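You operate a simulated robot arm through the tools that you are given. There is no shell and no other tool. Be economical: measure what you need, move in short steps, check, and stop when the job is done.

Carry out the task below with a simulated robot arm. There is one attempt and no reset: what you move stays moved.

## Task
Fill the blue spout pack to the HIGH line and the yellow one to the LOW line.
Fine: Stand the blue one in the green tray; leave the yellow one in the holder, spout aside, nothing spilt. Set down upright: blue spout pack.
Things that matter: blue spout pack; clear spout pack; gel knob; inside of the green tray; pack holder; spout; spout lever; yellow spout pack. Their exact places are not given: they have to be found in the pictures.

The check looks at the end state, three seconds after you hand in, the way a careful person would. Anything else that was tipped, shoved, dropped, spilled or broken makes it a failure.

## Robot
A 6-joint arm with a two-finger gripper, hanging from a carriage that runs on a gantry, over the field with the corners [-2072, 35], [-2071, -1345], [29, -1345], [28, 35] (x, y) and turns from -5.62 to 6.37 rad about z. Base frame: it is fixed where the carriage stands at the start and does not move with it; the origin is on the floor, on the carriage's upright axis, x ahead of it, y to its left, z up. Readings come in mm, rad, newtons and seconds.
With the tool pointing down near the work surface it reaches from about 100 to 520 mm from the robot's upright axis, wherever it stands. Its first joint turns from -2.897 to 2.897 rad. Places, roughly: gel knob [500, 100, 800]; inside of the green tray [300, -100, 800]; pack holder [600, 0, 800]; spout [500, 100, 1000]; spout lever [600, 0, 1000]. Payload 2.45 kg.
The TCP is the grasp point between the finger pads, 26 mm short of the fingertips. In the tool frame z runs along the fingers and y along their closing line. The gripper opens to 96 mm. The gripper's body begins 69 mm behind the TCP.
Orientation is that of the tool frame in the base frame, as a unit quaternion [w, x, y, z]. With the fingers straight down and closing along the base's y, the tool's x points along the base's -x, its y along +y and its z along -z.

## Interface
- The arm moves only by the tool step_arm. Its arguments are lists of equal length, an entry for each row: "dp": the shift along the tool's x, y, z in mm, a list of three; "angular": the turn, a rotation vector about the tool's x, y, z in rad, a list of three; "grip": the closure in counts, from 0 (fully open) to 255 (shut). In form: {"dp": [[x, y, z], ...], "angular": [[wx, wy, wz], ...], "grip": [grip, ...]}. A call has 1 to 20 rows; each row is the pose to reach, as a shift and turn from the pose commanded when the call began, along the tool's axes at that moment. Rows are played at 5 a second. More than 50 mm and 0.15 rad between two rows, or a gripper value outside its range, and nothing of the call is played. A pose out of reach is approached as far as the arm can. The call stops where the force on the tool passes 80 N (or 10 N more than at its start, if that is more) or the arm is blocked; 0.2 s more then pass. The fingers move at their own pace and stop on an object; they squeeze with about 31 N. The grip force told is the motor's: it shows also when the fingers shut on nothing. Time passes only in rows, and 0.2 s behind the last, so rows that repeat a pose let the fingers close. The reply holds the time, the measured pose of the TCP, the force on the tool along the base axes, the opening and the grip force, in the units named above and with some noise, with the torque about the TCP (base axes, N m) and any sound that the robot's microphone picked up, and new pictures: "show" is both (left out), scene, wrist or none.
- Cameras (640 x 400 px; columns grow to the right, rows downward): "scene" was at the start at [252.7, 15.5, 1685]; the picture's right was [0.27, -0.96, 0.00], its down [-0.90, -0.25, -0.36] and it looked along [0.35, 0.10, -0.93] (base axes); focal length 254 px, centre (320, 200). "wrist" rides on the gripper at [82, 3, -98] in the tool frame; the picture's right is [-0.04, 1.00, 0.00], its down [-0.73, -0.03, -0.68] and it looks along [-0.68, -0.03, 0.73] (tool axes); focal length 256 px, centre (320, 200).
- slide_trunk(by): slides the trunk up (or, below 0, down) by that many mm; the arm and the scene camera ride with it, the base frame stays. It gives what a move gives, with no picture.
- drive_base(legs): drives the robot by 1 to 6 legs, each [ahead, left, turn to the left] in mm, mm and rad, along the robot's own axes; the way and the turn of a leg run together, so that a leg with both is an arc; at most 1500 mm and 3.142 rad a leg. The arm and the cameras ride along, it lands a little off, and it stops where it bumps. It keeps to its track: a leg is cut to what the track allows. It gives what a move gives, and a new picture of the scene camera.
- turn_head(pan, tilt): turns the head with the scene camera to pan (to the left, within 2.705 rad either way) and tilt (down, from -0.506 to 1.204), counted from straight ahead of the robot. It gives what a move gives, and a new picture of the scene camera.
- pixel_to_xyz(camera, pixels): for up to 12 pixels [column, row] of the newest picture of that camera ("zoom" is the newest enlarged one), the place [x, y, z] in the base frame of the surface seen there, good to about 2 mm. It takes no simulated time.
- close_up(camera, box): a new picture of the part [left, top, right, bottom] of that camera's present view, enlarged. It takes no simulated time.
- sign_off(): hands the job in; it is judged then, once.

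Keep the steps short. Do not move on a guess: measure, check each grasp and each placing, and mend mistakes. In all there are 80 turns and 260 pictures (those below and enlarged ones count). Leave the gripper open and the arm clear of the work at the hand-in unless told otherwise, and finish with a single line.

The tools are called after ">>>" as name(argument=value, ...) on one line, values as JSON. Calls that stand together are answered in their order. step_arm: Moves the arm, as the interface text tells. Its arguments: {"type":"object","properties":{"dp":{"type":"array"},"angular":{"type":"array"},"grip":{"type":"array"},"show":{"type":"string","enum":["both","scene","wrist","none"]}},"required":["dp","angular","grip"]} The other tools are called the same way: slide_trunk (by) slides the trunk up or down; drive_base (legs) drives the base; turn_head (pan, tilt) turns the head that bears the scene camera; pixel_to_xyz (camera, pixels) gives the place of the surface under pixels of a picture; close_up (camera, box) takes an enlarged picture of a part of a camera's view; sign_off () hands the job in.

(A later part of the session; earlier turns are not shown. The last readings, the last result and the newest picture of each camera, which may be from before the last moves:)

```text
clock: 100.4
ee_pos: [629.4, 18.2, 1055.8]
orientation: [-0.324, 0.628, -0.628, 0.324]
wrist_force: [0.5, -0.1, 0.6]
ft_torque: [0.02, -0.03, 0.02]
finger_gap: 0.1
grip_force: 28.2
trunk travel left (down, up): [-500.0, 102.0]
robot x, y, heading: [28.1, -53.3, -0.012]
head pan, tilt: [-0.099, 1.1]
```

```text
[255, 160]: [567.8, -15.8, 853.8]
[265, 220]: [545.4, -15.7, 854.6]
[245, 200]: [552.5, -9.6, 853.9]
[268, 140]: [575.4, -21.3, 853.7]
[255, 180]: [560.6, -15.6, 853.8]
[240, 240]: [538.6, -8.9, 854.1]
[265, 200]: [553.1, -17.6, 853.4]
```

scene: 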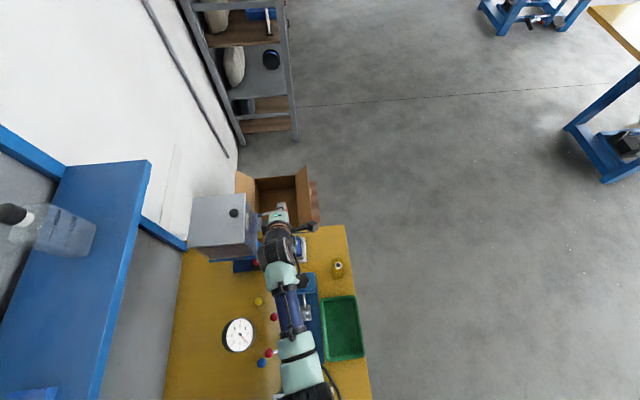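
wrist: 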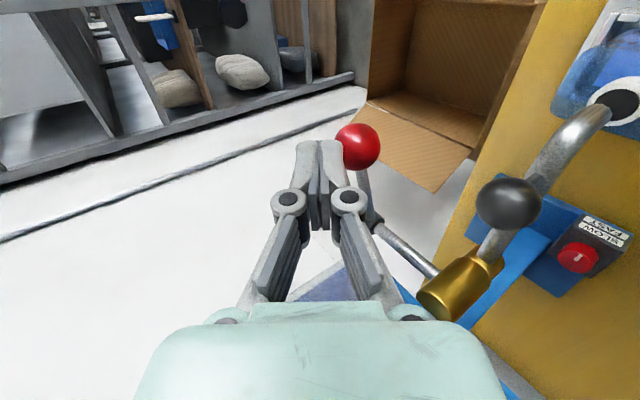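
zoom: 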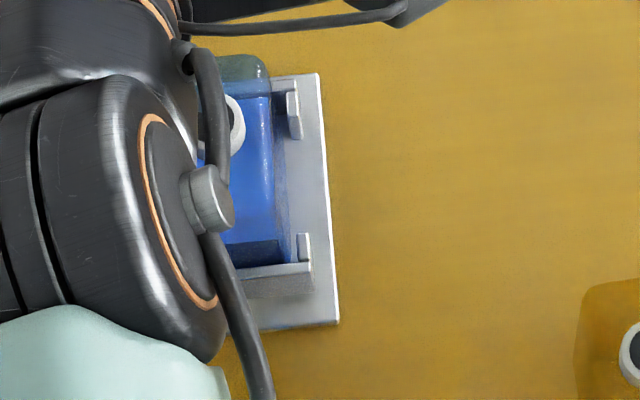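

Level 853.8, exactly as predicted. HIGH is about 880, so I'll do 17 down-rows and expect about 878.

>>> step_arm(dp=[[0, 9, 6.5], [0, 18, 13], [0, 18, 13], [0, 18, 13], [0, 18, 13], [0, 18, 13], [0, 18, 13], [0, 18, 13], [0, 18, 13], [0, 18, 13], [0, 18, 13], [0, 18, 13], [0, 18, 13], [0, 18, 13], [0, 18, 13], [0, 18, 13], [0, 18, 13], [0, 0, 0]], angular=[[0, 0, 0], [0, 0, 0], [0, 0, 0], [0, 0, 0], [0, 0, 0], [0, 0, 0], [0, 0, 0], [0, 0, 0], [0, 0, 0], [0, 0, 0], [0, 0, 0], [0, 0, 0], [0, 0, 0], [0, 0, 0], [0, 0, 0], [0, 0, 0], [0, 0, 0], [0, 0, 0]], grip=[255, 255, 255, 255, 255, 255, 255, 255, 255, 255, 255, 255, 255, 255, 255, 255, 255, 255], show="scene")

>>> close_up(camera="scene", box=[285, 230, 325, 270])

>>> pixel_to_xyz(camera="zoom", pixels=[[255, 160], [265, 220], [245, 200], [268, 140], [255, 180], [265, 200]])

>>> close_up(camera="wrist", box=[520, 0, 640, 140])

```text
clock: 104.2
ee_pos: [630.5, 18.6, 1055.1]
orientation: [0.324, -0.628, 0.629, -0.324]
wrist_force: [-0.3, 0.4, 0.8]
ft_torque: [-0.03, -0.05, -0.01]
finger_gap: 0.0
grip_force: 28.6
trunk travel left (down, up): [-500.0, 102.0]
robot x, y, heading: [23.2, -60.7, -0.008]
head pan, tilt: [-0.099, 1.1]
```

scene: 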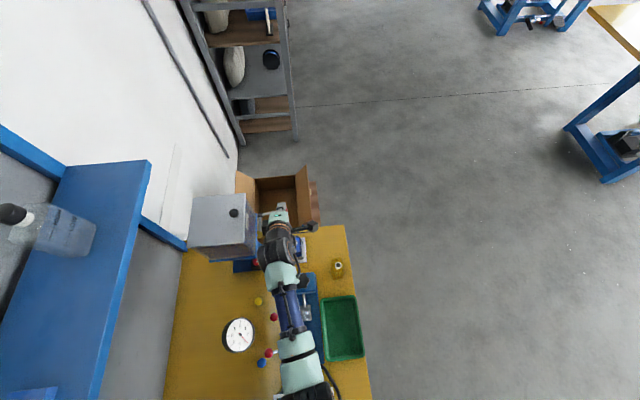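

```text
10.00 times, centred on (305, 250) of scene
```

zoom: 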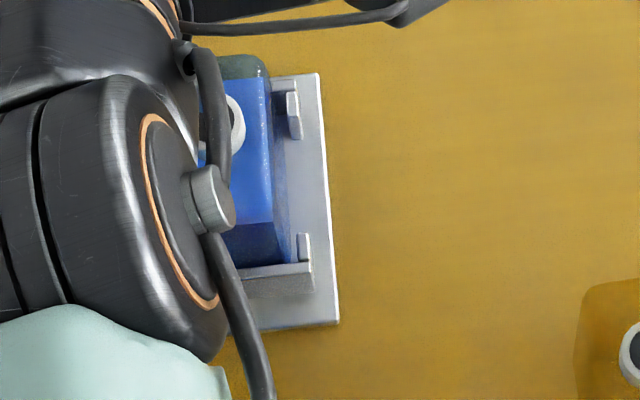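

```text
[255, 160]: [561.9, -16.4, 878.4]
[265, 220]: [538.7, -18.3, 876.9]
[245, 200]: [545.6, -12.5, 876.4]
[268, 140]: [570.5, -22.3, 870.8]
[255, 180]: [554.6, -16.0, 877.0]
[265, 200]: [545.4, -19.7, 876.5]
```

```text
2.86 times, centred on (580, 70) of wrist
```

zoom: 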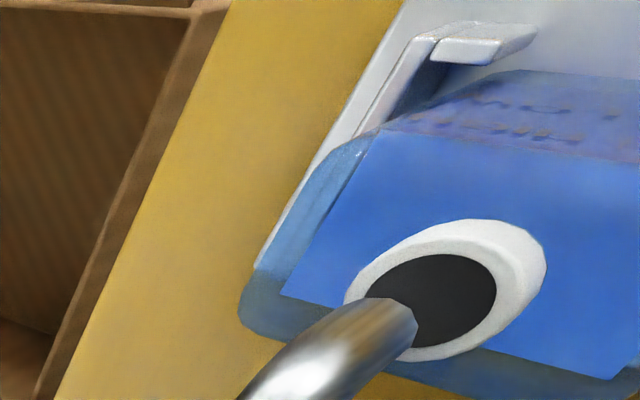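

Level about 877. I'll raise clear and drive aside to compare with the HIGH line from the side.

>>> step_arm(dp=[[0, -27, -19], [0, -54, -38], [0, -82, -58]], angular=[[0, 0, 0], [0, 0, 0], [0, 0, 0]], grip=[255, 255, 255], show="none")

>>> drive_base(legs=[[0, -550, 0]])

>>> turn_head(pan=0.95, tilt=0.9)

```text
clock: 105.0
ee_pos: [629.8, 17.7, 1157.1]
orientation: [-0.324, 0.629, -0.628, 0.325]
wrist_force: [-0.2, -0.2, -0.5]
ft_torque: [-0.01, -0.04, 0.0]
finger_gap: 0.1
grip_force: 27.8
trunk travel left (down, up): [-500.0, 102.0]
robot x, y, heading: [27.4, -56.7, -0.006]
head pan, tilt: [-0.099, 1.1]
```

```text
clock: 108.2
ee_pos: [624.5, -535.8, 1155.8]
orientation: [0.324, -0.626, 0.63, -0.326]
wrist_force: [0.9, 0.0, 0.8]
ft_torque: [0.0, 0.01, 0.02]
finger_gap: 0.0
grip_force: 28.1
trunk travel left (down, up): [-500.0, 102.0]
robot x, y, heading: [18.4, -612.9, -0.014]
head pan, tilt: [-0.099, 1.1]
```

scene: 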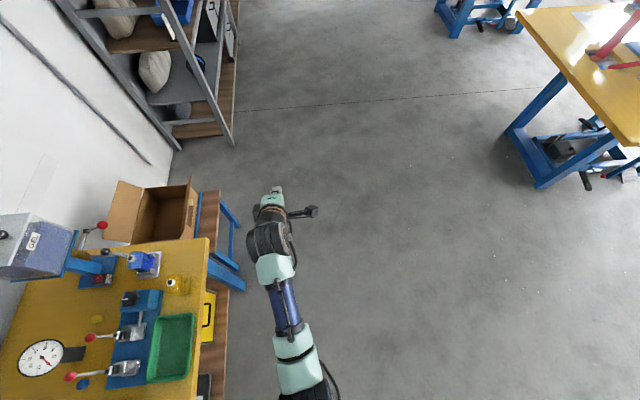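

```text
clock: 109.5
ee_pos: [625.4, -535.5, 1156.0]
orientation: [0.323, -0.627, 0.63, -0.325]
wrist_force: [0.6, -0.2, 1.1]
ft_torque: [-0.02, 0.0, 0.0]
finger_gap: 0.1
grip_force: 28.8
trunk travel left (down, up): [-500.0, 102.0]
robot x, y, heading: [18.8, -609.2, -0.01]
head pan, tilt: [0.949, 0.901]
```

scene: 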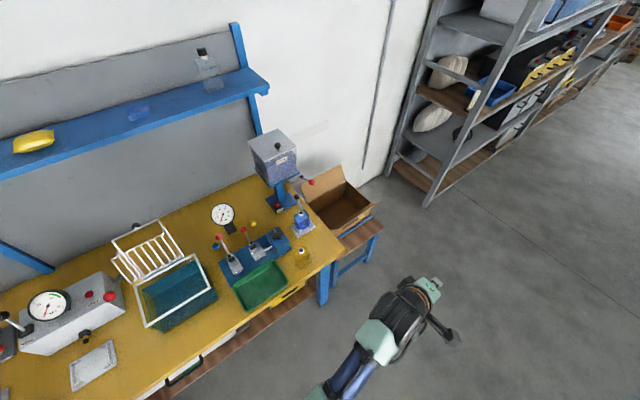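

I'll zoom in on the blue pack at (303, 220).

>>> close_up(camera="scene", box=[288, 192, 318, 242])

>>> close_up(camera="scene", box=[296, 206, 312, 236])

```text
8.00 times, centred on (303, 217) of scene
```

zoom: 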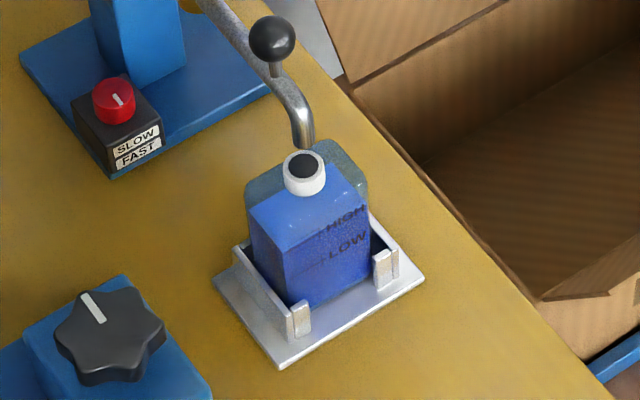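

```text
13.33 times, centred on (304, 221) of scene
```

zoom: 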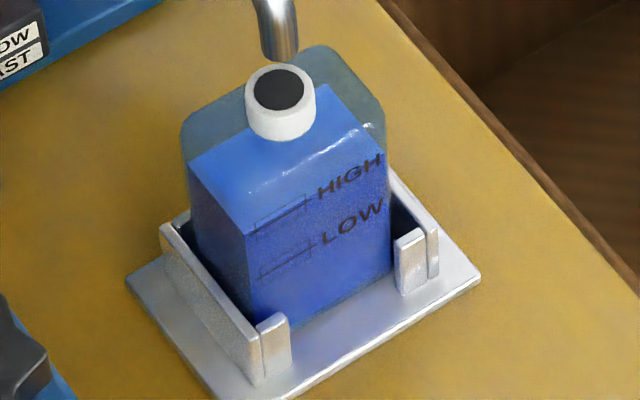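

The gel edge appears to meet the HIGH line. I'll zoom tighter and measure both.

>>> close_up(camera="scene", box=[299, 213, 311, 227])

>>> pixel_to_xyz(camera="zoom", pixels=[[200, 240], [260, 215], [300, 195], [330, 185], [420, 140], [200, 150], [260, 120], [210, 320], [300, 280]])

```text
16.00 times, centred on (305, 220) of scene
```

zoom: 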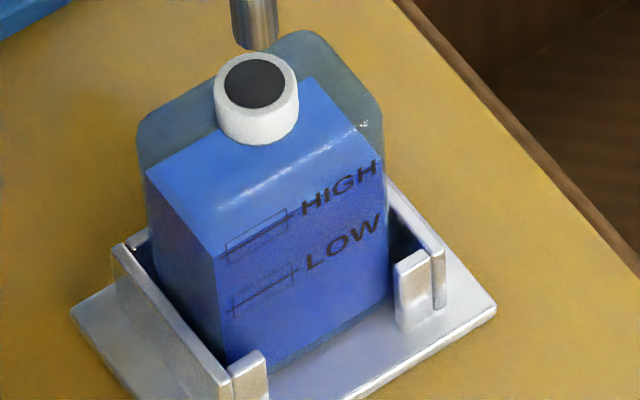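

```text
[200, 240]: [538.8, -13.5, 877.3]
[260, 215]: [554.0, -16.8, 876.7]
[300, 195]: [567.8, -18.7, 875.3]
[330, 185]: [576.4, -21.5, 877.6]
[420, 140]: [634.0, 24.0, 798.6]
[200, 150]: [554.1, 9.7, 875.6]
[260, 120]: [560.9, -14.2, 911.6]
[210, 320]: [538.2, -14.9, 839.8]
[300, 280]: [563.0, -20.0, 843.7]
```

>>> pixel_to_xyz(camera="zoom", pixels=[[235, 246], [245, 241], [260, 233], [275, 226], [290, 218], [245, 304], [262, 295], [280, 286], [310, 205], [370, 172]])

>>> close_up(camera="scene", box=[302, 218, 307, 222])

```text
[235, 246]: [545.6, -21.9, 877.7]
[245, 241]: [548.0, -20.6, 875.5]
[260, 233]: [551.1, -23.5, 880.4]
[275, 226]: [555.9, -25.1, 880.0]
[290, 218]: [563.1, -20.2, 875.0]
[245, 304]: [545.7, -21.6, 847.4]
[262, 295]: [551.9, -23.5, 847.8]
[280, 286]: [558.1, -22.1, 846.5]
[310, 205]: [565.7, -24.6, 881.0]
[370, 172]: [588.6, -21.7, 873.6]
```

```text
16.00 times, centred on (304, 220) of scene
```

zoom: 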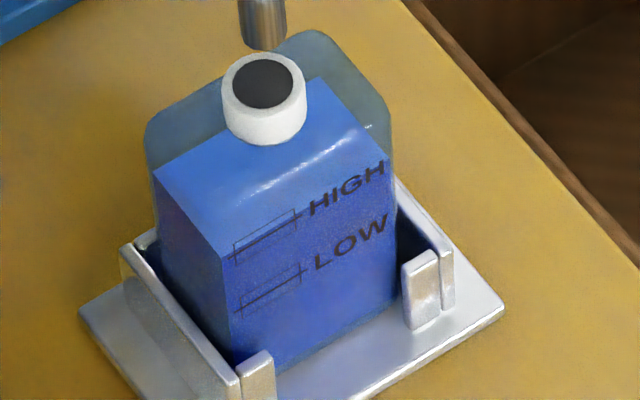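

The gel is at ~877 and the HIGH line at ~880, so it is about 3 mm low, inside the box. I pass back there anyway, so I'll return and give one short 2-row top-up.

>>> drive_base(legs=[[5, 553, 0]])

>>> turn_head(pan=-0.1, tilt=1.1)

```text
clock: 112.7
ee_pos: [633.3, 15.2, 1155.7]
orientation: [0.324, -0.628, 0.629, -0.325]
wrist_force: [-0.3, -0.2, 0.5]
ft_torque: [0.03, 0.0, 0.01]
finger_gap: 0.0
grip_force: 29.1
trunk travel left (down, up): [-500.0, 102.0]
robot x, y, heading: [26.8, -60.5, -0.012]
head pan, tilt: [0.949, 0.901]
```

scene: 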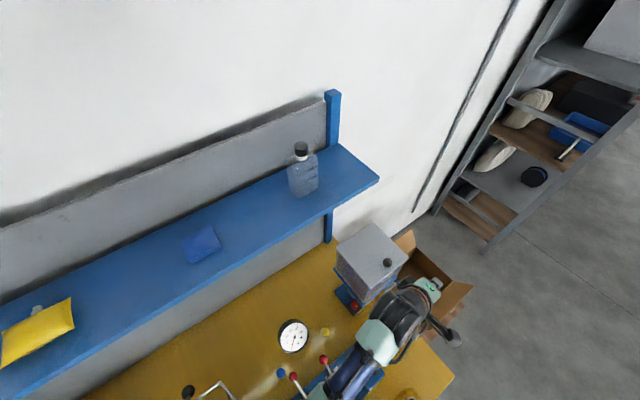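

```text
clock: 114.0
ee_pos: [632.0, 16.6, 1156.9]
orientation: [0.324, -0.627, 0.629, -0.325]
wrist_force: [-0.8, 0.7, -0.5]
ft_torque: [0.02, -0.02, -0.02]
finger_gap: 0.0
grip_force: 28.8
trunk travel left (down, up): [-500.0, 102.0]
robot x, y, heading: [27.0, -57.5, -0.008]
head pan, tilt: [-0.099, 1.1]
```

scene: 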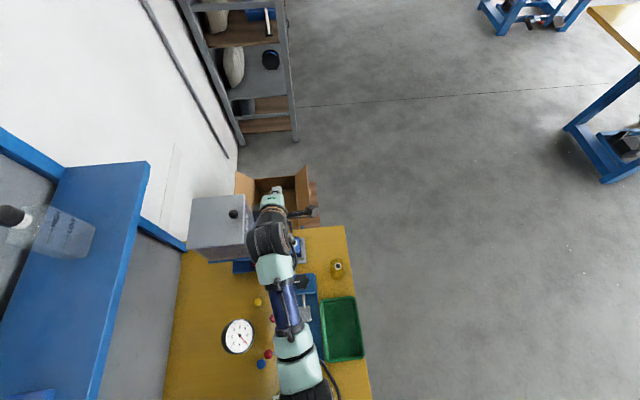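

I'll lower to the hover pose and give the 2-row pulse.

>>> step_arm(dp=[[-1, 28, 19], [-2, 56, 38], [-2, 84.4, 56.4], [-2, 84.4, 56.4], [-2, 93.4, 62.9], [-2, 102.4, 69.4], [-2, 84.4, 56.4]], angular=[[0, 0, 0], [0, 0, 0], [0, 0, 0], [0, 0, 0], [0, 0, 0], [0, 0, 0], [0, 0, 0]], grip=[255, 255, 255, 255, 255, 255, 255], show="scene")

>>> close_up(camera="scene", box=[285, 230, 325, 270])

>>> pixel_to_xyz(camera="zoom", pixels=[[255, 160], [262, 215], [245, 200], [262, 140], [255, 180], [260, 200], [250, 150]])

```text
clock: 115.6
ee_pos: [630.1, 19.1, 1053.8]
orientation: [-0.323, 0.629, -0.628, 0.324]
wrist_force: [0.1, -0.1, 0.8]
ft_torque: [-0.01, -0.05, -0.02]
finger_gap: 0.1
grip_force: 28.6
trunk travel left (down, up): [-500.0, 102.0]
robot x, y, heading: [27.4, -57.5, -0.008]
head pan, tilt: [-0.099, 1.1]
```

scene: 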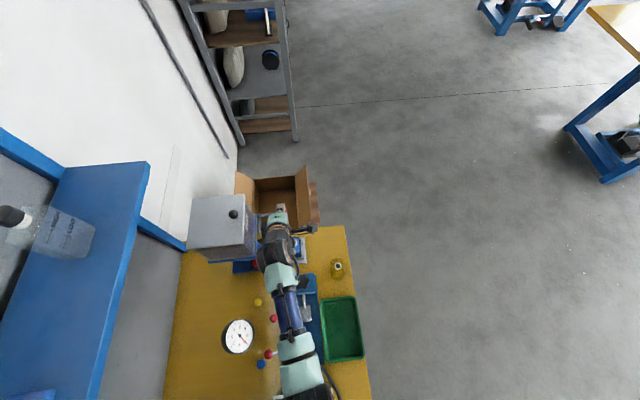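

```text
10.00 times, centred on (305, 250) of scene
```

zoom: 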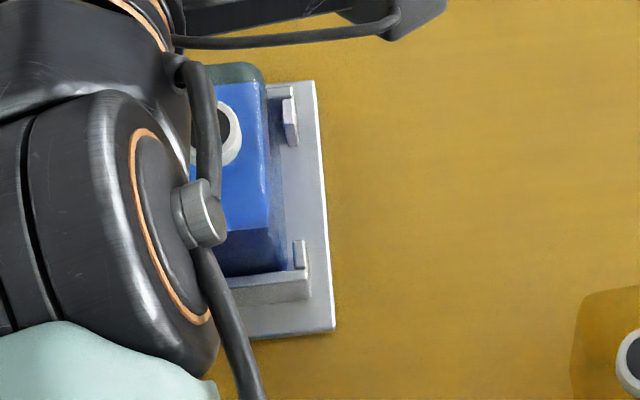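

```text
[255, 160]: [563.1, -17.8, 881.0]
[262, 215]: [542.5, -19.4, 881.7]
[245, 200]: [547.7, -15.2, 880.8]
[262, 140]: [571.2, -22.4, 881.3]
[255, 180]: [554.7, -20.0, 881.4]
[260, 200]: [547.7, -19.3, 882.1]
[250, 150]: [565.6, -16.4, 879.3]
```

Level 881, on the HIGH line (~880). Now the spout goes aside. I'll retreat, roll the hand back so it closes along y, and open for the spout ball.

>>> step_arm(dp=[[0, 5, -30], [0, 25, -60], [0, 45, -90], [0, 65, -115], [0, 82.4, -134], [0, 82.4, -134], [0, 82.4, -134], [0, 82.4, -134], [0, 82.4, -134], [0, 82.4, -134], [0, 82.4, -134], [0, 82.4, -134], [0, 82.4, -134], [0, 82.4, -134], [0, 82.4, -134], [0, 82.4, -134], [0, 82.4, -134]], angular=[[0, 0, 0], [0, 0, 0], [0, 0, 0], [0, 0, 0], [0, 0, -0.14], [0, 0, -0.28], [0, 0, -0.42], [0, 0, -0.56], [0, 0, -0.7], [0, 0, -0.84], [0, 0, -0.98], [0, 0, -1.12], [0, 0, -1.26], [0, 0, -1.4], [0, 0, -1.5], [0, 0, -1.571], [0, 0, -1.571]], grip=[255, 255, 255, 255, 255, 200, 150, 117, 117, 117, 117, 117, 117, 117, 117, 117, 117])

>>> pixel_to_xyz(camera="wrist", pixels=[[320, 95], [320, 85], [320, 105]])

```text
clock: 119.2
ee_pos: [472.9, 19.1, 1065.2]
orientation: [0.001, 0.889, 0.0, 0.459]
wrist_force: [0.2, -0.8, -0.2]
ft_torque: [0.0, -0.01, 0.0]
finger_gap: 51.9
grip_force: 0.0
trunk travel left (down, up): [-500.0, 102.0]
robot x, y, heading: [27.1, -59.2, -0.01]
head pan, tilt: [-0.099, 1.1]
```

scene: 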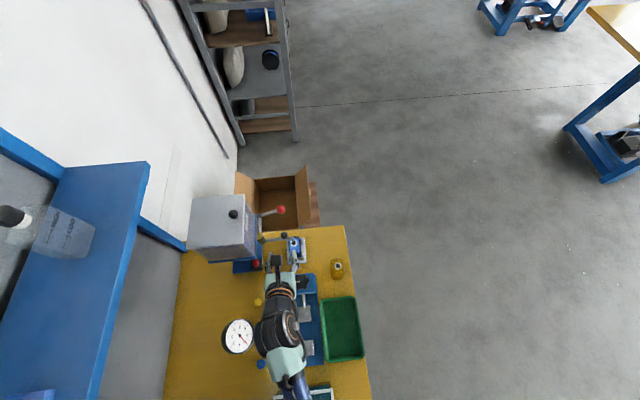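
wrist: 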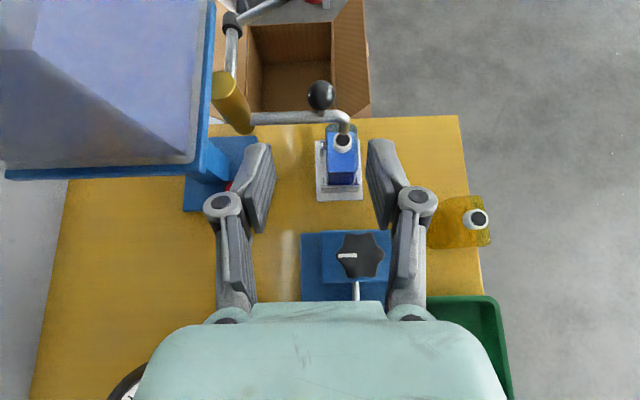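

```text
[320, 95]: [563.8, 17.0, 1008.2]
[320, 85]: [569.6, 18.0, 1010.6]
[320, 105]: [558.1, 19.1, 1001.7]
```

The spout ball is where I left it. I'll grip it and swing it back along the reverse arc.

>>> step_arm(dp=[[-0.4, 0.3, 35], [-0.8, 0.6, 70], [-1.2, 0.8, 102.5], [-1.2, 0.8, 102.5], [-1.2, 0.8, 102.5], [-1.2, 0.8, 102.5]], angular=[[0, 0, 0], [0, 0, 0], [0, 0, 0], [0, 0, 0], [0, 0, 0], [0, 0, 0]], grip=[117, 117, 117, 220, 220, 220], show="none")

>>> step_arm(dp=[[-8.5, -1.1, -12], [-15.6, -4.4, -22], [-22.3, -9.8, -31.5], [-28.4, -17.2, -40], [-33.7, -26.3, -47.4], [-38, -36.8, -53.5], [-41.1, -48.4, -57.9], [-43, -60.7, -60.6], [-43.7, -70.9, -61.5], [-43.6, -76.7, -61.4], [-43.6, -76.7, -61.4]], angular=[[0, 0, 0], [0, 0, 0], [0, 0, 0], [0, 0, 0], [0, 0, 0], [0, 0, 0], [0, 0, 0], [0, 0, 0], [0, 0, 0], [0, 0, 0], [0, 0, 0]], grip=[220, 220, 220, 220, 220, 220, 220, 220, 220, 220, 220])

```text
clock: 120.6
ee_pos: [557.1, 17.2, 1004.7]
orientation: [0.0, 0.889, -0.001, 0.458]
wrist_force: [1.3, 4.4, -3.2]
ft_torque: [0.0, -0.24, -0.03]
finger_gap: 22.6
grip_force: 44.5
trunk travel left (down, up): [-500.0, 102.0]
robot x, y, heading: [28.2, -59.3, -0.014]
head pan, tilt: [-0.099, 1.1]
```

```text
clock: 123.0
ee_pos: [480.3, 93.5, 1004.8]
orientation: [0.0, 0.889, -0.001, 0.458]
wrist_force: [2.7, -2.3, -3.2]
ft_torque: [-0.01, 0.17, -0.21]
finger_gap: 22.3
grip_force: 45.2
trunk travel left (down, up): [-500.0, 102.0]
robot x, y, heading: [28.0, -56.5, -0.012]
head pan, tilt: [-0.099, 1.1]
```

scene: 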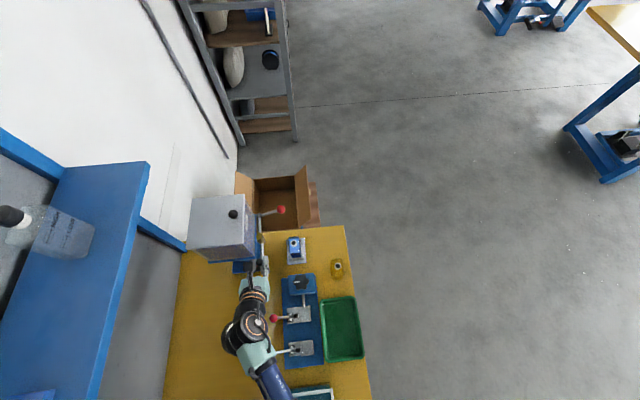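
wrist: 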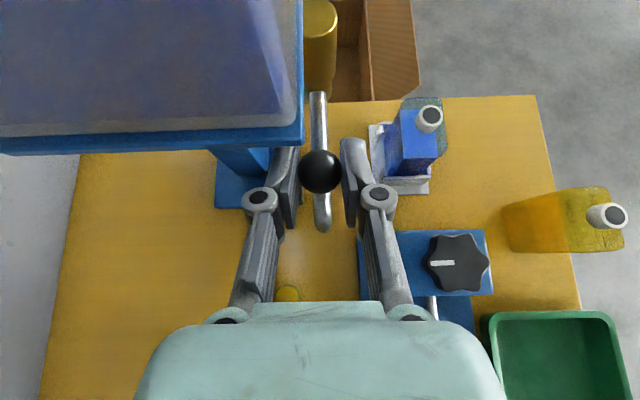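

The spout is aside again. I'll release, back off, move over to the blue pack with the earlier tilt, and open fully.

>>> step_arm(dp=[[0, 0, 0], [0, 0, 0], [0, 0, -30], [0, 0, -60], [0, 0, -90], [0, 35, -90], [0, 70, -90], [0, 98.5, -90], [8, 98.5, -48], [16, 98.5, -5], [24, 98.5, 37], [31.9, 98.5, 79.4], [31.9, 98.5, 79.4]], angular=[[0, 0, 0], [0, 0, 0], [0, 0, 0], [0, 0, 0], [0, 0, 0], [0, -0.081, 0], [0, -0.162, 0], [0, -0.243, 0], [0, -0.243, 0], [0, -0.243, 0], [0, -0.243, 0], [0, -0.243, 0], [0, -0.243, 0]], grip=[117, 117, 117, 117, 117, 60, 0, 0, 0, 0, 0, 0, 0])

>>> pixel_to_xyz(camera="wrist", pixels=[[320, 180], [320, 170], [320, 190]])

>>> close_up(camera="scene", box=[225, 190, 345, 300])

```text
clock: 125.8
ee_pos: [564.9, -4.3, 985.3]
orientation: [0.0, 0.938, -0.001, 0.348]
wrist_force: [0.0, -0.8, -0.3]
ft_torque: [0.0, 0.03, 0.01]
finger_gap: 96.3
grip_force: 0.0
trunk travel left (down, up): [-500.0, 102.0]
robot x, y, heading: [27.5, -58.0, -0.011]
head pan, tilt: [-0.099, 1.1]
```

scene: 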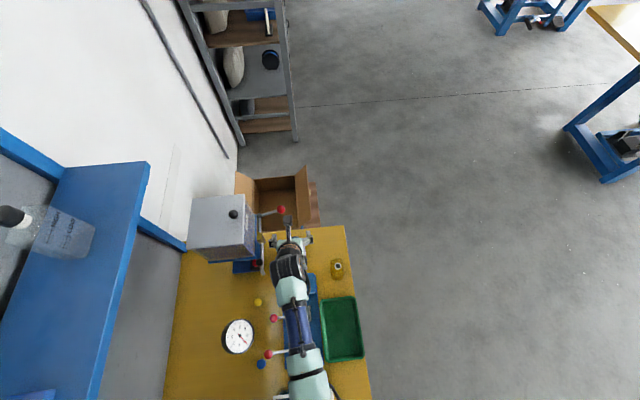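
wrist: 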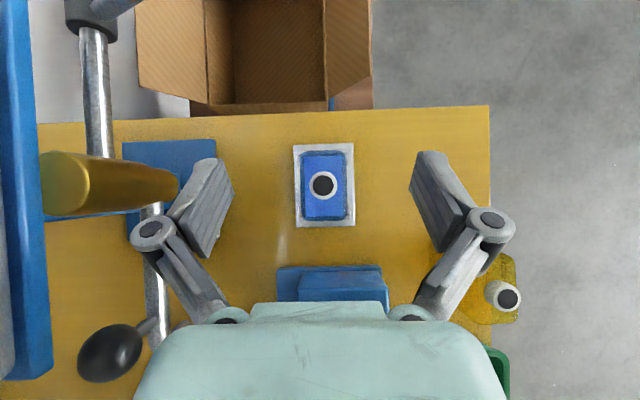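

```text
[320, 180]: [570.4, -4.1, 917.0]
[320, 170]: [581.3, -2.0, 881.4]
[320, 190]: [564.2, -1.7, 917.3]
```

```text
3.64 times, centred on (285, 245) of scene
```

zoom: 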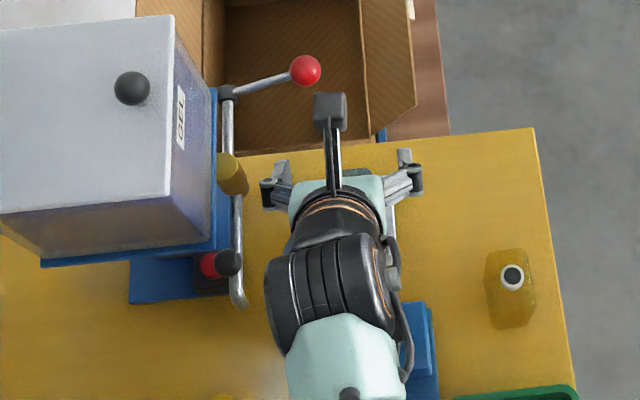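

Before lowering, I'll check how high the forearm and elbow are over the clamps.

>>> pixel_to_xyz(camera="scene", pixels=[[291, 265], [293, 290], [300, 325], [305, 350], [312, 375], [318, 395], [272, 354], [303, 283]])

```text
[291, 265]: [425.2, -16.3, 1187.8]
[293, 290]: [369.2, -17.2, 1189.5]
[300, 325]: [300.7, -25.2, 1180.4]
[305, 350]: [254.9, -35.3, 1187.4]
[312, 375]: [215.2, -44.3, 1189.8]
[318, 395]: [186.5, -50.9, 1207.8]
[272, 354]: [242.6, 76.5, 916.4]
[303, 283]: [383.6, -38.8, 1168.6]
```

Forearm underside is ~1095 now and ~980 after lowering, which clears the clamps (~916). I'll lower 113, then close on the blue pack.

>>> slide_trunk(by=-113)

>>> step_arm(dp=[[0, 0, 0], [0, 0, 0], [0, 0, 0], [0, 0, 0], [0, 0, 0], [0, 0, 0]], angular=[[0, 0, 0], [0, 0, 0], [0, 0, 0], [0, 0, 0], [0, 0, 0], [0, 0, 0]], grip=[60, 110, 140, 165, 200, 200])

```text
clock: 127.2
ee_pos: [564.3, -3.5, 871.7]
orientation: [0.001, 0.938, -0.001, 0.348]
wrist_force: [-0.2, -0.4, 0.3]
ft_torque: [0.02, 0.01, 0.0]
finger_gap: 96.0
grip_force: 0.1
trunk travel left (down, up): [-387.0, 215.0]
robot x, y, heading: [28.5, -60.4, -0.007]
head pan, tilt: [-0.099, 1.1]
```

```text
clock: 128.6
ee_pos: [563.9, -4.5, 872.7]
orientation: [0.001, 0.938, -0.001, 0.347]
wrist_force: [-0.3, 0.3, 2.0]
ft_torque: [-0.06, 0.04, 0.01]
finger_gap: 39.3
grip_force: 30.9
trunk travel left (down, up): [-387.0, 215.0]
robot x, y, heading: [29.0, -59.4, -0.004]
head pan, tilt: [-0.099, 1.1]
```

scene: 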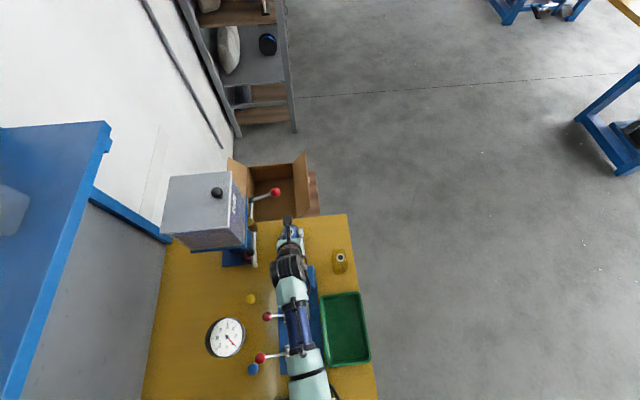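
wrist: 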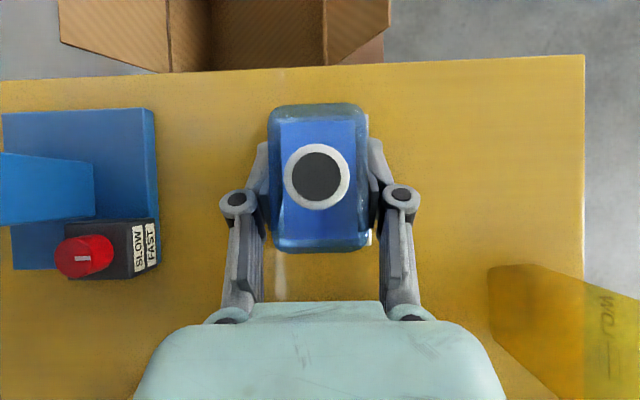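

The blue pack is gripped. I'll lift 140 by trunk and measure the tray.

>>> slide_trunk(by=140)

>>> turn_head(pan=-0.3, tilt=1.2)

```text
clock: 130.3
ee_pos: [563.5, -5.4, 1011.3]
orientation: [0.001, 0.938, -0.001, 0.347]
wrist_force: [-0.2, -0.5, -2.7]
ft_torque: [0.02, -0.04, 0.01]
finger_gap: 39.5
grip_force: 31.1
trunk travel left (down, up): [-527.0, 75.0]
robot x, y, heading: [27.2, -57.6, -0.012]
head pan, tilt: [-0.099, 1.1]
```

```text
clock: 131.0
ee_pos: [564.3, -3.6, 1011.2]
orientation: [0.0, 0.937, -0.001, 0.348]
wrist_force: [0.0, 0.4, -2.3]
ft_torque: [-0.04, 0.0, -0.01]
finger_gap: 39.3
grip_force: 31.5
trunk travel left (down, up): [-527.0, 75.0]
robot x, y, heading: [29.9, -57.1, -0.006]
head pan, tilt: [-0.3, 1.201]
```

scene: 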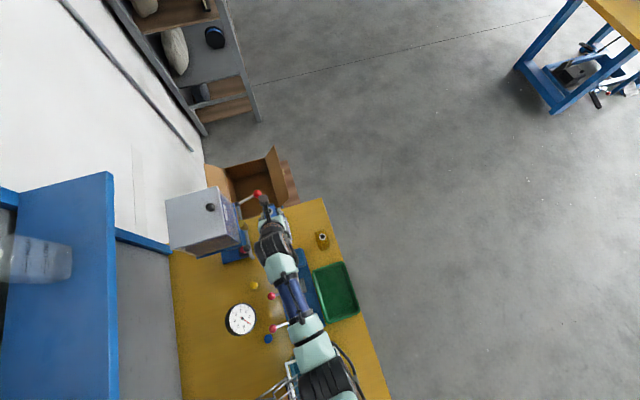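

>>> close_up(camera="scene", box=[300, 250, 370, 330])

>>> pixel_to_xyz(camera="scene", pixels=[[315, 269], [343, 262], [358, 312], [328, 321], [336, 292], [325, 275], [342, 270], [350, 308], [332, 315]])

```text
5.00 times, centred on (335, 290) of scene
```

zoom: 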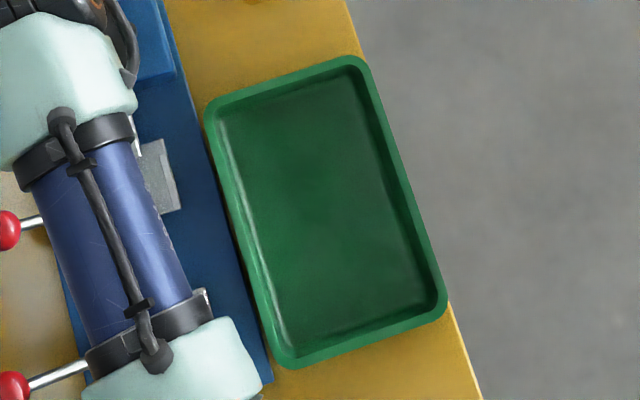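

```text
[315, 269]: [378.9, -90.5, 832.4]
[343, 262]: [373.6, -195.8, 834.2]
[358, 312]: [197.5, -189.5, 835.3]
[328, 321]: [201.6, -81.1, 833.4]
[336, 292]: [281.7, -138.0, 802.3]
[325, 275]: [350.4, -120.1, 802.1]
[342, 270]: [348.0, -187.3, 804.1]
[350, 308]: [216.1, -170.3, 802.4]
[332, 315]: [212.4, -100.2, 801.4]
```

Tray: rim x 199–377, y -82…-193 at z 834, floor 802. I'll drive the carriage diagonally so the pack hangs over the tray centre (288, -138).

>>> drive_base(legs=[[-140, -67, 0], [-138, -67, 0]])

>>> step_arm(dp=[[0, 0, 0]], angular=[[0, 0, 0]], grip=[200], show="wrist")

```text
clock: 133.4
ee_pos: [284.1, -134.4, 1011.8]
orientation: [0.001, 0.938, -0.002, 0.348]
wrist_force: [0.6, 0.5, -1.5]
ft_torque: [-0.02, 0.02, -0.05]
finger_gap: 39.4
grip_force: 31.0
trunk travel left (down, up): [-527.0, 75.0]
robot x, y, heading: [-248.9, -188.5, -0.011]
head pan, tilt: [-0.3, 1.201]
```

scene: 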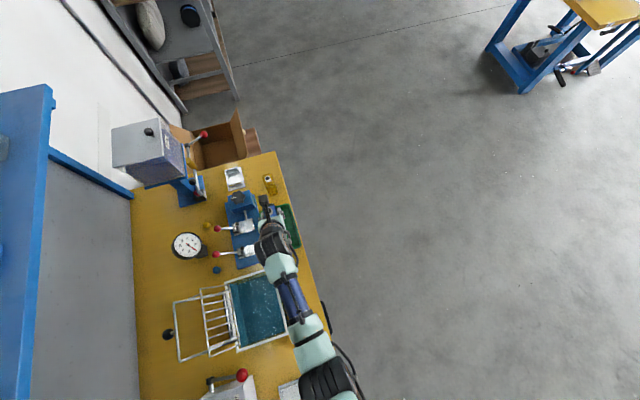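

```text
clock: 133.8
ee_pos: [283.2, -135.6, 1012.2]
orientation: [0.001, 0.938, -0.002, 0.347]
wrist_force: [0.7, 0.9, -1.5]
ft_torque: [0.02, 0.02, 0.0]
finger_gap: 39.5
grip_force: 31.1
trunk travel left (down, up): [-527.0, 75.0]
robot x, y, heading: [-252.2, -185.6, -0.008]
head pan, tilt: [-0.3, 1.201]
```

wrist: 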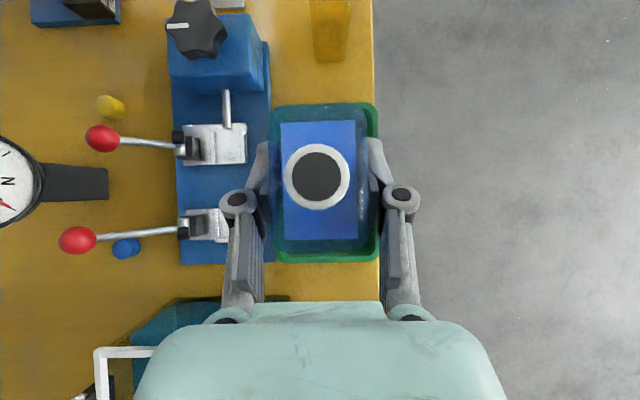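

Over the tray. Before lowering, I'll check the heights of the rack and tank under the forearm.

>>> pixel_to_xyz(camera="scene", pixels=[[176, 330], [206, 292], [210, 320], [222, 284], [240, 349], [283, 338], [242, 376], [265, 277], [285, 388], [296, 390], [311, 345], [292, 300]])

```text
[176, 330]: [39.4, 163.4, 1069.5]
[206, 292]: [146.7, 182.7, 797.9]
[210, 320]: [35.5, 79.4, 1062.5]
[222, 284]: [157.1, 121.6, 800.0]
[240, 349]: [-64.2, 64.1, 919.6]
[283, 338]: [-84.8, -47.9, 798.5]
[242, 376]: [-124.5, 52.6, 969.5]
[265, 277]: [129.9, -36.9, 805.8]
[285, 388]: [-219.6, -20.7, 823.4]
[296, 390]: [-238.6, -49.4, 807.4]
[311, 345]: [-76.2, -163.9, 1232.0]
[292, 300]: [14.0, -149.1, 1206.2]
```

All clear. I'll lower 130, then the last millimetres while reading the force.

>>> slide_trunk(by=-130)

>>> slide_trunk(by=-10)

>>> slide_trunk(by=-2.5)

```text
clock: 135.4
ee_pos: [283.2, -134.1, 880.7]
orientation: [0.001, 0.937, -0.002, 0.348]
wrist_force: [0.1, 0.3, -1.7]
ft_torque: [0.0, 0.01, 0.0]
finger_gap: 39.7
grip_force: 31.0
trunk travel left (down, up): [-397.0, 205.0]
robot x, y, heading: [-251.1, -187.0, -0.011]
head pan, tilt: [-0.3, 1.201]
```

```text
clock: 136.0
ee_pos: [283.6, -135.0, 871.3]
orientation: [0.001, 0.938, -0.002, 0.347]
wrist_force: [0.9, 0.6, -2.6]
ft_torque: [0.05, -0.03, 0.0]
finger_gap: 39.4
grip_force: 30.6
trunk travel left (down, up): [-387.0, 215.0]
robot x, y, heading: [-252.2, -186.9, -0.004]
head pan, tilt: [-0.3, 1.201]
```

```text
clock: 136.5
ee_pos: [283.9, -134.2, 869.6]
orientation: [0.0, 0.938, -0.001, 0.347]
wrist_force: [-1.2, -0.6, 3.6]
ft_torque: [-0.07, 0.26, 0.0]
finger_gap: 39.6
grip_force: 30.7
trunk travel left (down, up): [-385.0, 217.0]
robot x, y, heading: [-251.7, -185.9, -0.013]
head pan, tilt: [-0.3, 1.201]
```

Contact at 869.6 with a light +4 N. I'll open and raise, then check the pack stands.

>>> step_arm(dp=[[0, 0, 0], [0, 0, 0], [0, 0, 0], [0, 0, 0], [0, 0, 0]], angular=[[0, 0, 0], [0, 0, 0], [0, 0, 0], [0, 0, 0], [0, 0, 0]], grip=[150, 120, 90, 70, 70], show="none")

>>> slide_trunk(by=140)

>>> close_up(camera="wrist", box=[200, 60, 460, 300])

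>>> pixel_to_xyz(camera="zoom", pixels=[[320, 200], [330, 190], [290, 180]])

```text
clock: 137.7
ee_pos: [283.6, -134.7, 868.6]
orientation: [0.001, 0.938, -0.001, 0.348]
wrist_force: [-0.4, -0.4, -1.6]
ft_torque: [0.02, 0.02, -0.01]
finger_gap: 69.8
grip_force: 0.1
trunk travel left (down, up): [-385.0, 217.0]
robot x, y, heading: [-253.0, -184.3, -0.01]
head pan, tilt: [-0.3, 1.201]
```

```text
clock: 139.4
ee_pos: [282.8, -134.8, 1009.7]
orientation: [0.0, 0.938, 0.0, 0.348]
wrist_force: [0.1, 0.5, 0.7]
ft_torque: [0.0, 0.02, 0.01]
finger_gap: 69.5
grip_force: 0.0
trunk travel left (down, up): [-525.0, 77.0]
robot x, y, heading: [-253.4, -192.1, -0.017]
head pan, tilt: [-0.3, 1.201]
```

```text
1.67 times, centred on (330, 180) of wrist
```

zoom: 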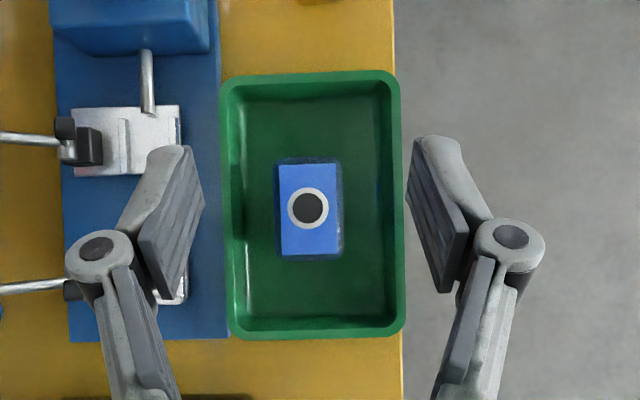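

```text
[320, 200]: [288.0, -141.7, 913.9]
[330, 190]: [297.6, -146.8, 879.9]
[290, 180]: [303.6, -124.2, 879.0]
```

Blue stands upright in the tray with its level on the line. Now I'll drive over the yellow pack with the gripper opening fully.

>>> drive_base(legs=[[188, -9, 0]])

>>> step_arm(dp=[[0, 0, 0], [0, 0, 0]], angular=[[0, 0, 0], [0, 0, 0]], grip=[0, 0], show="wrist")

>>> close_up(camera="wrist", box=[240, 100, 400, 260])

>>> pixel_to_xyz(camera="wrist", pixels=[[320, 185], [320, 178], [326, 185], [314, 185], [320, 192]])

```text
clock: 140.9
ee_pos: [470.7, -145.9, 1009.3]
orientation: [0.0, 0.938, -0.001, 0.348]
wrist_force: [-0.2, 0.8, -0.7]
ft_torque: [0.0, -0.01, -0.02]
finger_gap: 69.7
grip_force: 0.1
trunk travel left (down, up): [-525.0, 77.0]
robot x, y, heading: [-66.3, -201.5, -0.01]
head pan, tilt: [-0.3, 1.201]
```

scene: 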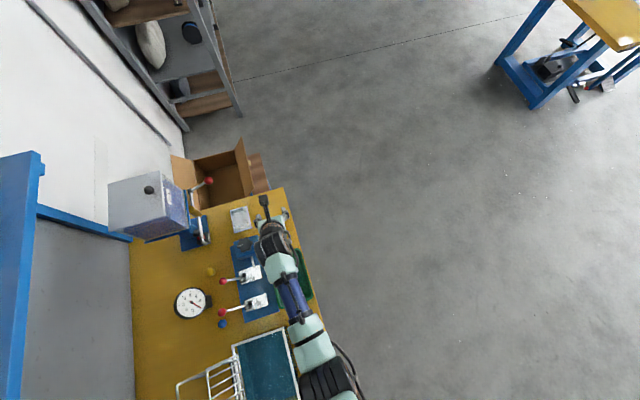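

```text
clock: 141.5
ee_pos: [470.0, -146.2, 1009.8]
orientation: [0.0, 0.938, -0.001, 0.348]
wrist_force: [0.1, 0.4, -0.6]
ft_torque: [0.0, 0.04, 0.02]
finger_gap: 96.1
grip_force: 0.1
trunk travel left (down, up): [-525.0, 77.0]
robot x, y, heading: [-67.4, -196.9, -0.009]
head pan, tilt: [-0.3, 1.201]
```

wrist: 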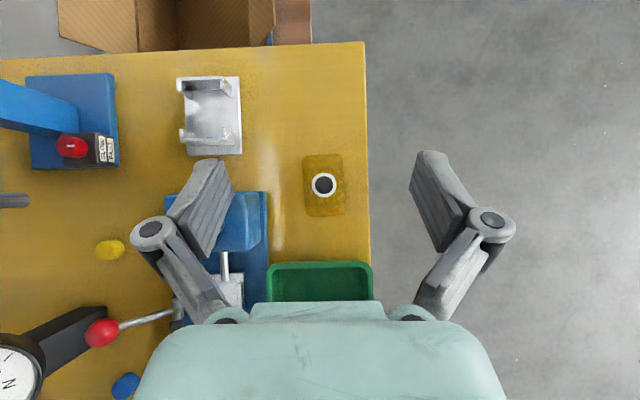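

```text
2.50 times, centred on (320, 180) of wrist
```

zoom: 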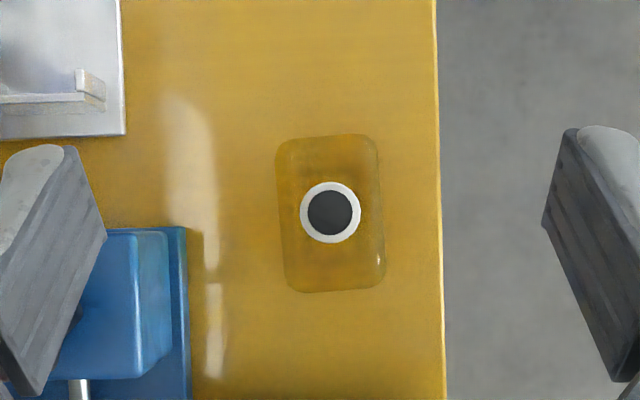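

```text
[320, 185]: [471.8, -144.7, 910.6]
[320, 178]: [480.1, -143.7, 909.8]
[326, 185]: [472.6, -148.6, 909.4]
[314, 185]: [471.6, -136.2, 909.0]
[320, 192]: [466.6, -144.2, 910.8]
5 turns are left
```

Five turns are left, so I'll chain calls. The neck is at (472, -144.7) and the pack yaw is about +0.045. In this turn I'll grasp yellow, lift it, drive to the same robot spot used for filling, and measure.

>>> step_arm(dp=[[0, -1, 0], [0, -1, 0]], angular=[[0.029, 0, -0.034], [0.029, 0, -0.034]], grip=[0, 0], show="none")

>>> slide_trunk(by=-143.5)

>>> step_arm(dp=[[0, 0, 0], [0, 0, 0], [0, 0, 0], [0, 0, 0], [0, 0, 0], [0, 0, 0], [0, 0, 0]], angular=[[0, 0, 0], [0, 0, 0], [0, 0, 0], [0, 0, 0], [0, 0, 0], [0, 0, 0], [0, 0, 0]], grip=[60, 110, 140, 160, 200, 200, 200], show="none")

>>> slide_trunk(by=120)

>>> step_arm(dp=[[0, 0, 0], [0, 0, 0]], angular=[[-0.029, 0, 0.034], [-0.029, 0, 0.034]], grip=[200, 200], show="none")

>>> drive_base(legs=[[93, 141, 0]])

>>> turn_head(pan=-0.1, tilt=1.1)

>>> step_arm(dp=[[0, 0, 0], [0, 0, 0]], angular=[[0, 0, 0], [0, 0, 0]], grip=[200, 200])

>>> pixel_to_xyz(camera="wrist", pixels=[[318, 176], [318, 150], [318, 203], [293, 176], [343, 176], [318, 148], [318, 205], [291, 176], [345, 176]])

>>> close_up(camera="wrist", box=[220, 80, 420, 280])

```text
clock: 142.1
ee_pos: [469.4, -144.4, 1009.3]
orientation: [-0.005, 0.938, 0.016, 0.348]
wrist_force: [0.1, 0.1, -0.1]
ft_torque: [0.03, -0.04, -0.02]
finger_gap: 96.0
grip_force: 0.0
trunk travel left (down, up): [-525.0, 77.0]
robot x, y, heading: [-66.0, -194.7, -0.009]
head pan, tilt: [-0.3, 1.201]
```

```text
clock: 143.8
ee_pos: [469.5, -144.8, 865.6]
orientation: [-0.005, 0.937, 0.016, 0.348]
wrist_force: [-0.9, -0.1, -0.2]
ft_torque: [0.01, 0.0, 0.02]
finger_gap: 95.9
grip_force: 0.0
trunk travel left (down, up): [-381.0, 221.0]
robot x, y, heading: [-67.0, -194.9, -0.009]
head pan, tilt: [-0.3, 1.201]
```

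```text
clock: 145.4
ee_pos: [470.0, -143.3, 865.7]
orientation: [-0.004, 0.937, 0.016, 0.348]
wrist_force: [-0.2, -0.4, 2.0]
ft_torque: [-0.1, 0.0, 0.01]
finger_gap: 39.0
grip_force: 30.9
trunk travel left (down, up): [-381.0, 221.0]
robot x, y, heading: [-63.9, -199.7, -0.01]
head pan, tilt: [-0.3, 1.201]
```

```text
clock: 146.9
ee_pos: [470.2, -143.3, 984.3]
orientation: [-0.004, 0.937, 0.016, 0.348]
wrist_force: [-0.1, 0.1, -0.3]
ft_torque: [0.0, 0.0, 0.02]
finger_gap: 39.0
grip_force: 30.7
trunk travel left (down, up): [-501.0, 101.0]
robot x, y, heading: [-66.5, -198.4, -0.013]
head pan, tilt: [-0.3, 1.201]
```

```text
clock: 147.5
ee_pos: [469.4, -143.5, 985.1]
orientation: [0.004, 0.938, -0.006, 0.347]
wrist_force: [-0.3, 0.5, -1.0]
ft_torque: [-0.02, -0.01, 0.0]
finger_gap: 39.0
grip_force: 31.0
trunk travel left (down, up): [-501.0, 101.0]
robot x, y, heading: [-66.1, -196.1, -0.011]
head pan, tilt: [-0.3, 1.201]
```

```text
clock: 148.9
ee_pos: [562.6, -5.2, 985.1]
orientation: [0.003, 0.937, -0.005, 0.348]
wrist_force: [0.6, -0.3, -1.7]
ft_torque: [0.01, -0.02, -0.05]
finger_gap: 39.2
grip_force: 31.0
trunk travel left (down, up): [-501.0, 101.0]
robot x, y, heading: [26.9, -60.0, -0.006]
head pan, tilt: [-0.3, 1.201]
```

scene: 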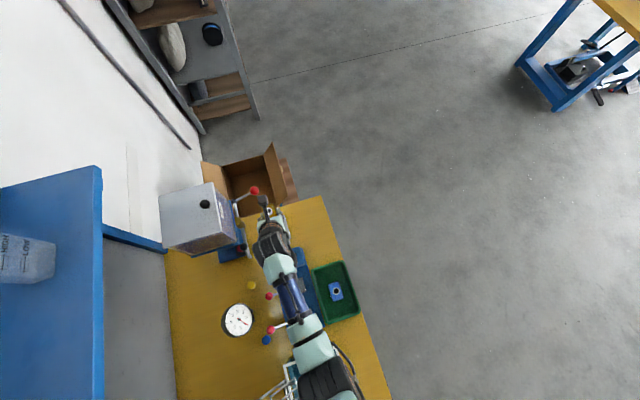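

```text
clock: 149.7
ee_pos: [563.1, -4.3, 984.7]
orientation: [0.004, 0.938, -0.005, 0.348]
wrist_force: [0.1, 0.0, -1.4]
ft_torque: [-0.01, 0.0, 0.03]
finger_gap: 39.2
grip_force: 30.9
trunk travel left (down, up): [-501.0, 101.0]
robot x, y, heading: [30.7, -59.2, -0.008]
head pan, tilt: [-0.099, 1.1]
```

scene: 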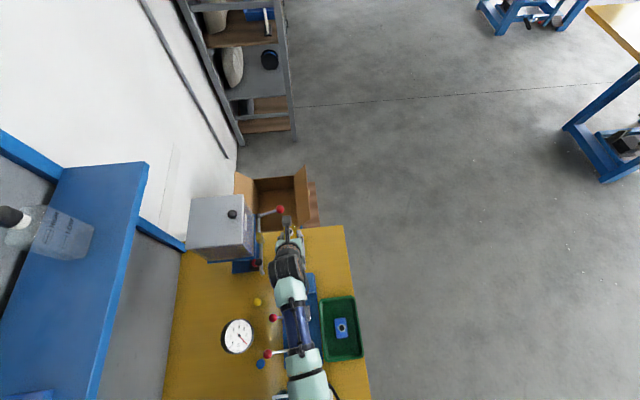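

```text
clock: 150.3
ee_pos: [562.5, -4.3, 986.0]
orientation: [0.003, 0.938, -0.005, 0.347]
wrist_force: [-0.5, 0.0, -1.1]
ft_torque: [0.0, -0.01, 0.0]
finger_gap: 39.0
grip_force: 31.1
trunk travel left (down, up): [-501.0, 101.0]
robot x, y, heading: [27.6, -57.5, -0.008]
head pan, tilt: [-0.099, 1.1]
```

scene: 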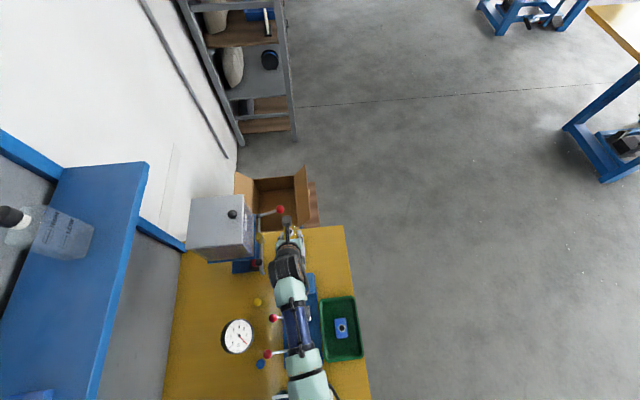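
wrist: 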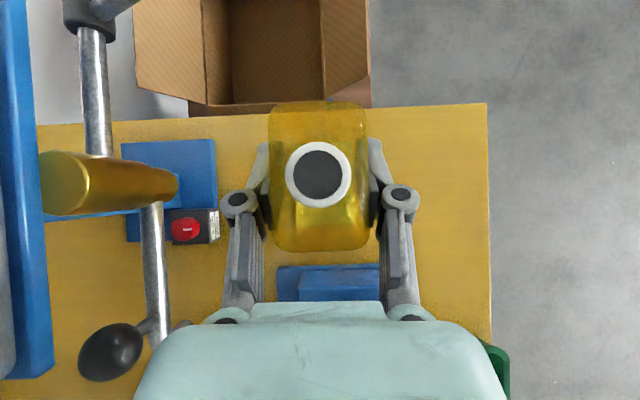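

```text
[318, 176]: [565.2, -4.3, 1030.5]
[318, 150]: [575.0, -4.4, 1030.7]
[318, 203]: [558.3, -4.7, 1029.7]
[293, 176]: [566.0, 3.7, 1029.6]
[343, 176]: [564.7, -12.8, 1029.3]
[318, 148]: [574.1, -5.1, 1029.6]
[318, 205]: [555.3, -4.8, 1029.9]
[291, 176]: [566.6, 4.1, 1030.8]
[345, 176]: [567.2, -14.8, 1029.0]
```

```text
2.00 times, centred on (320, 180) of wrist
4 turns are left
```

zoom: 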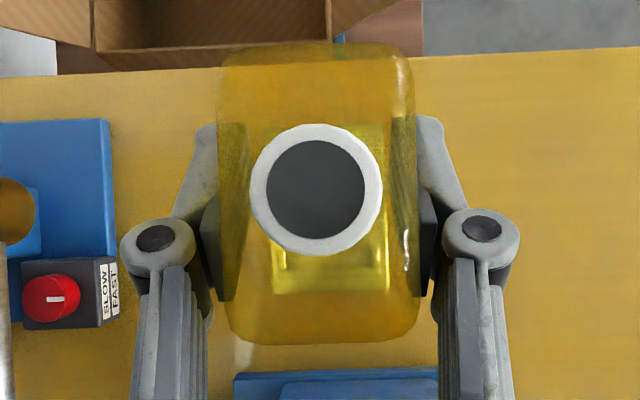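

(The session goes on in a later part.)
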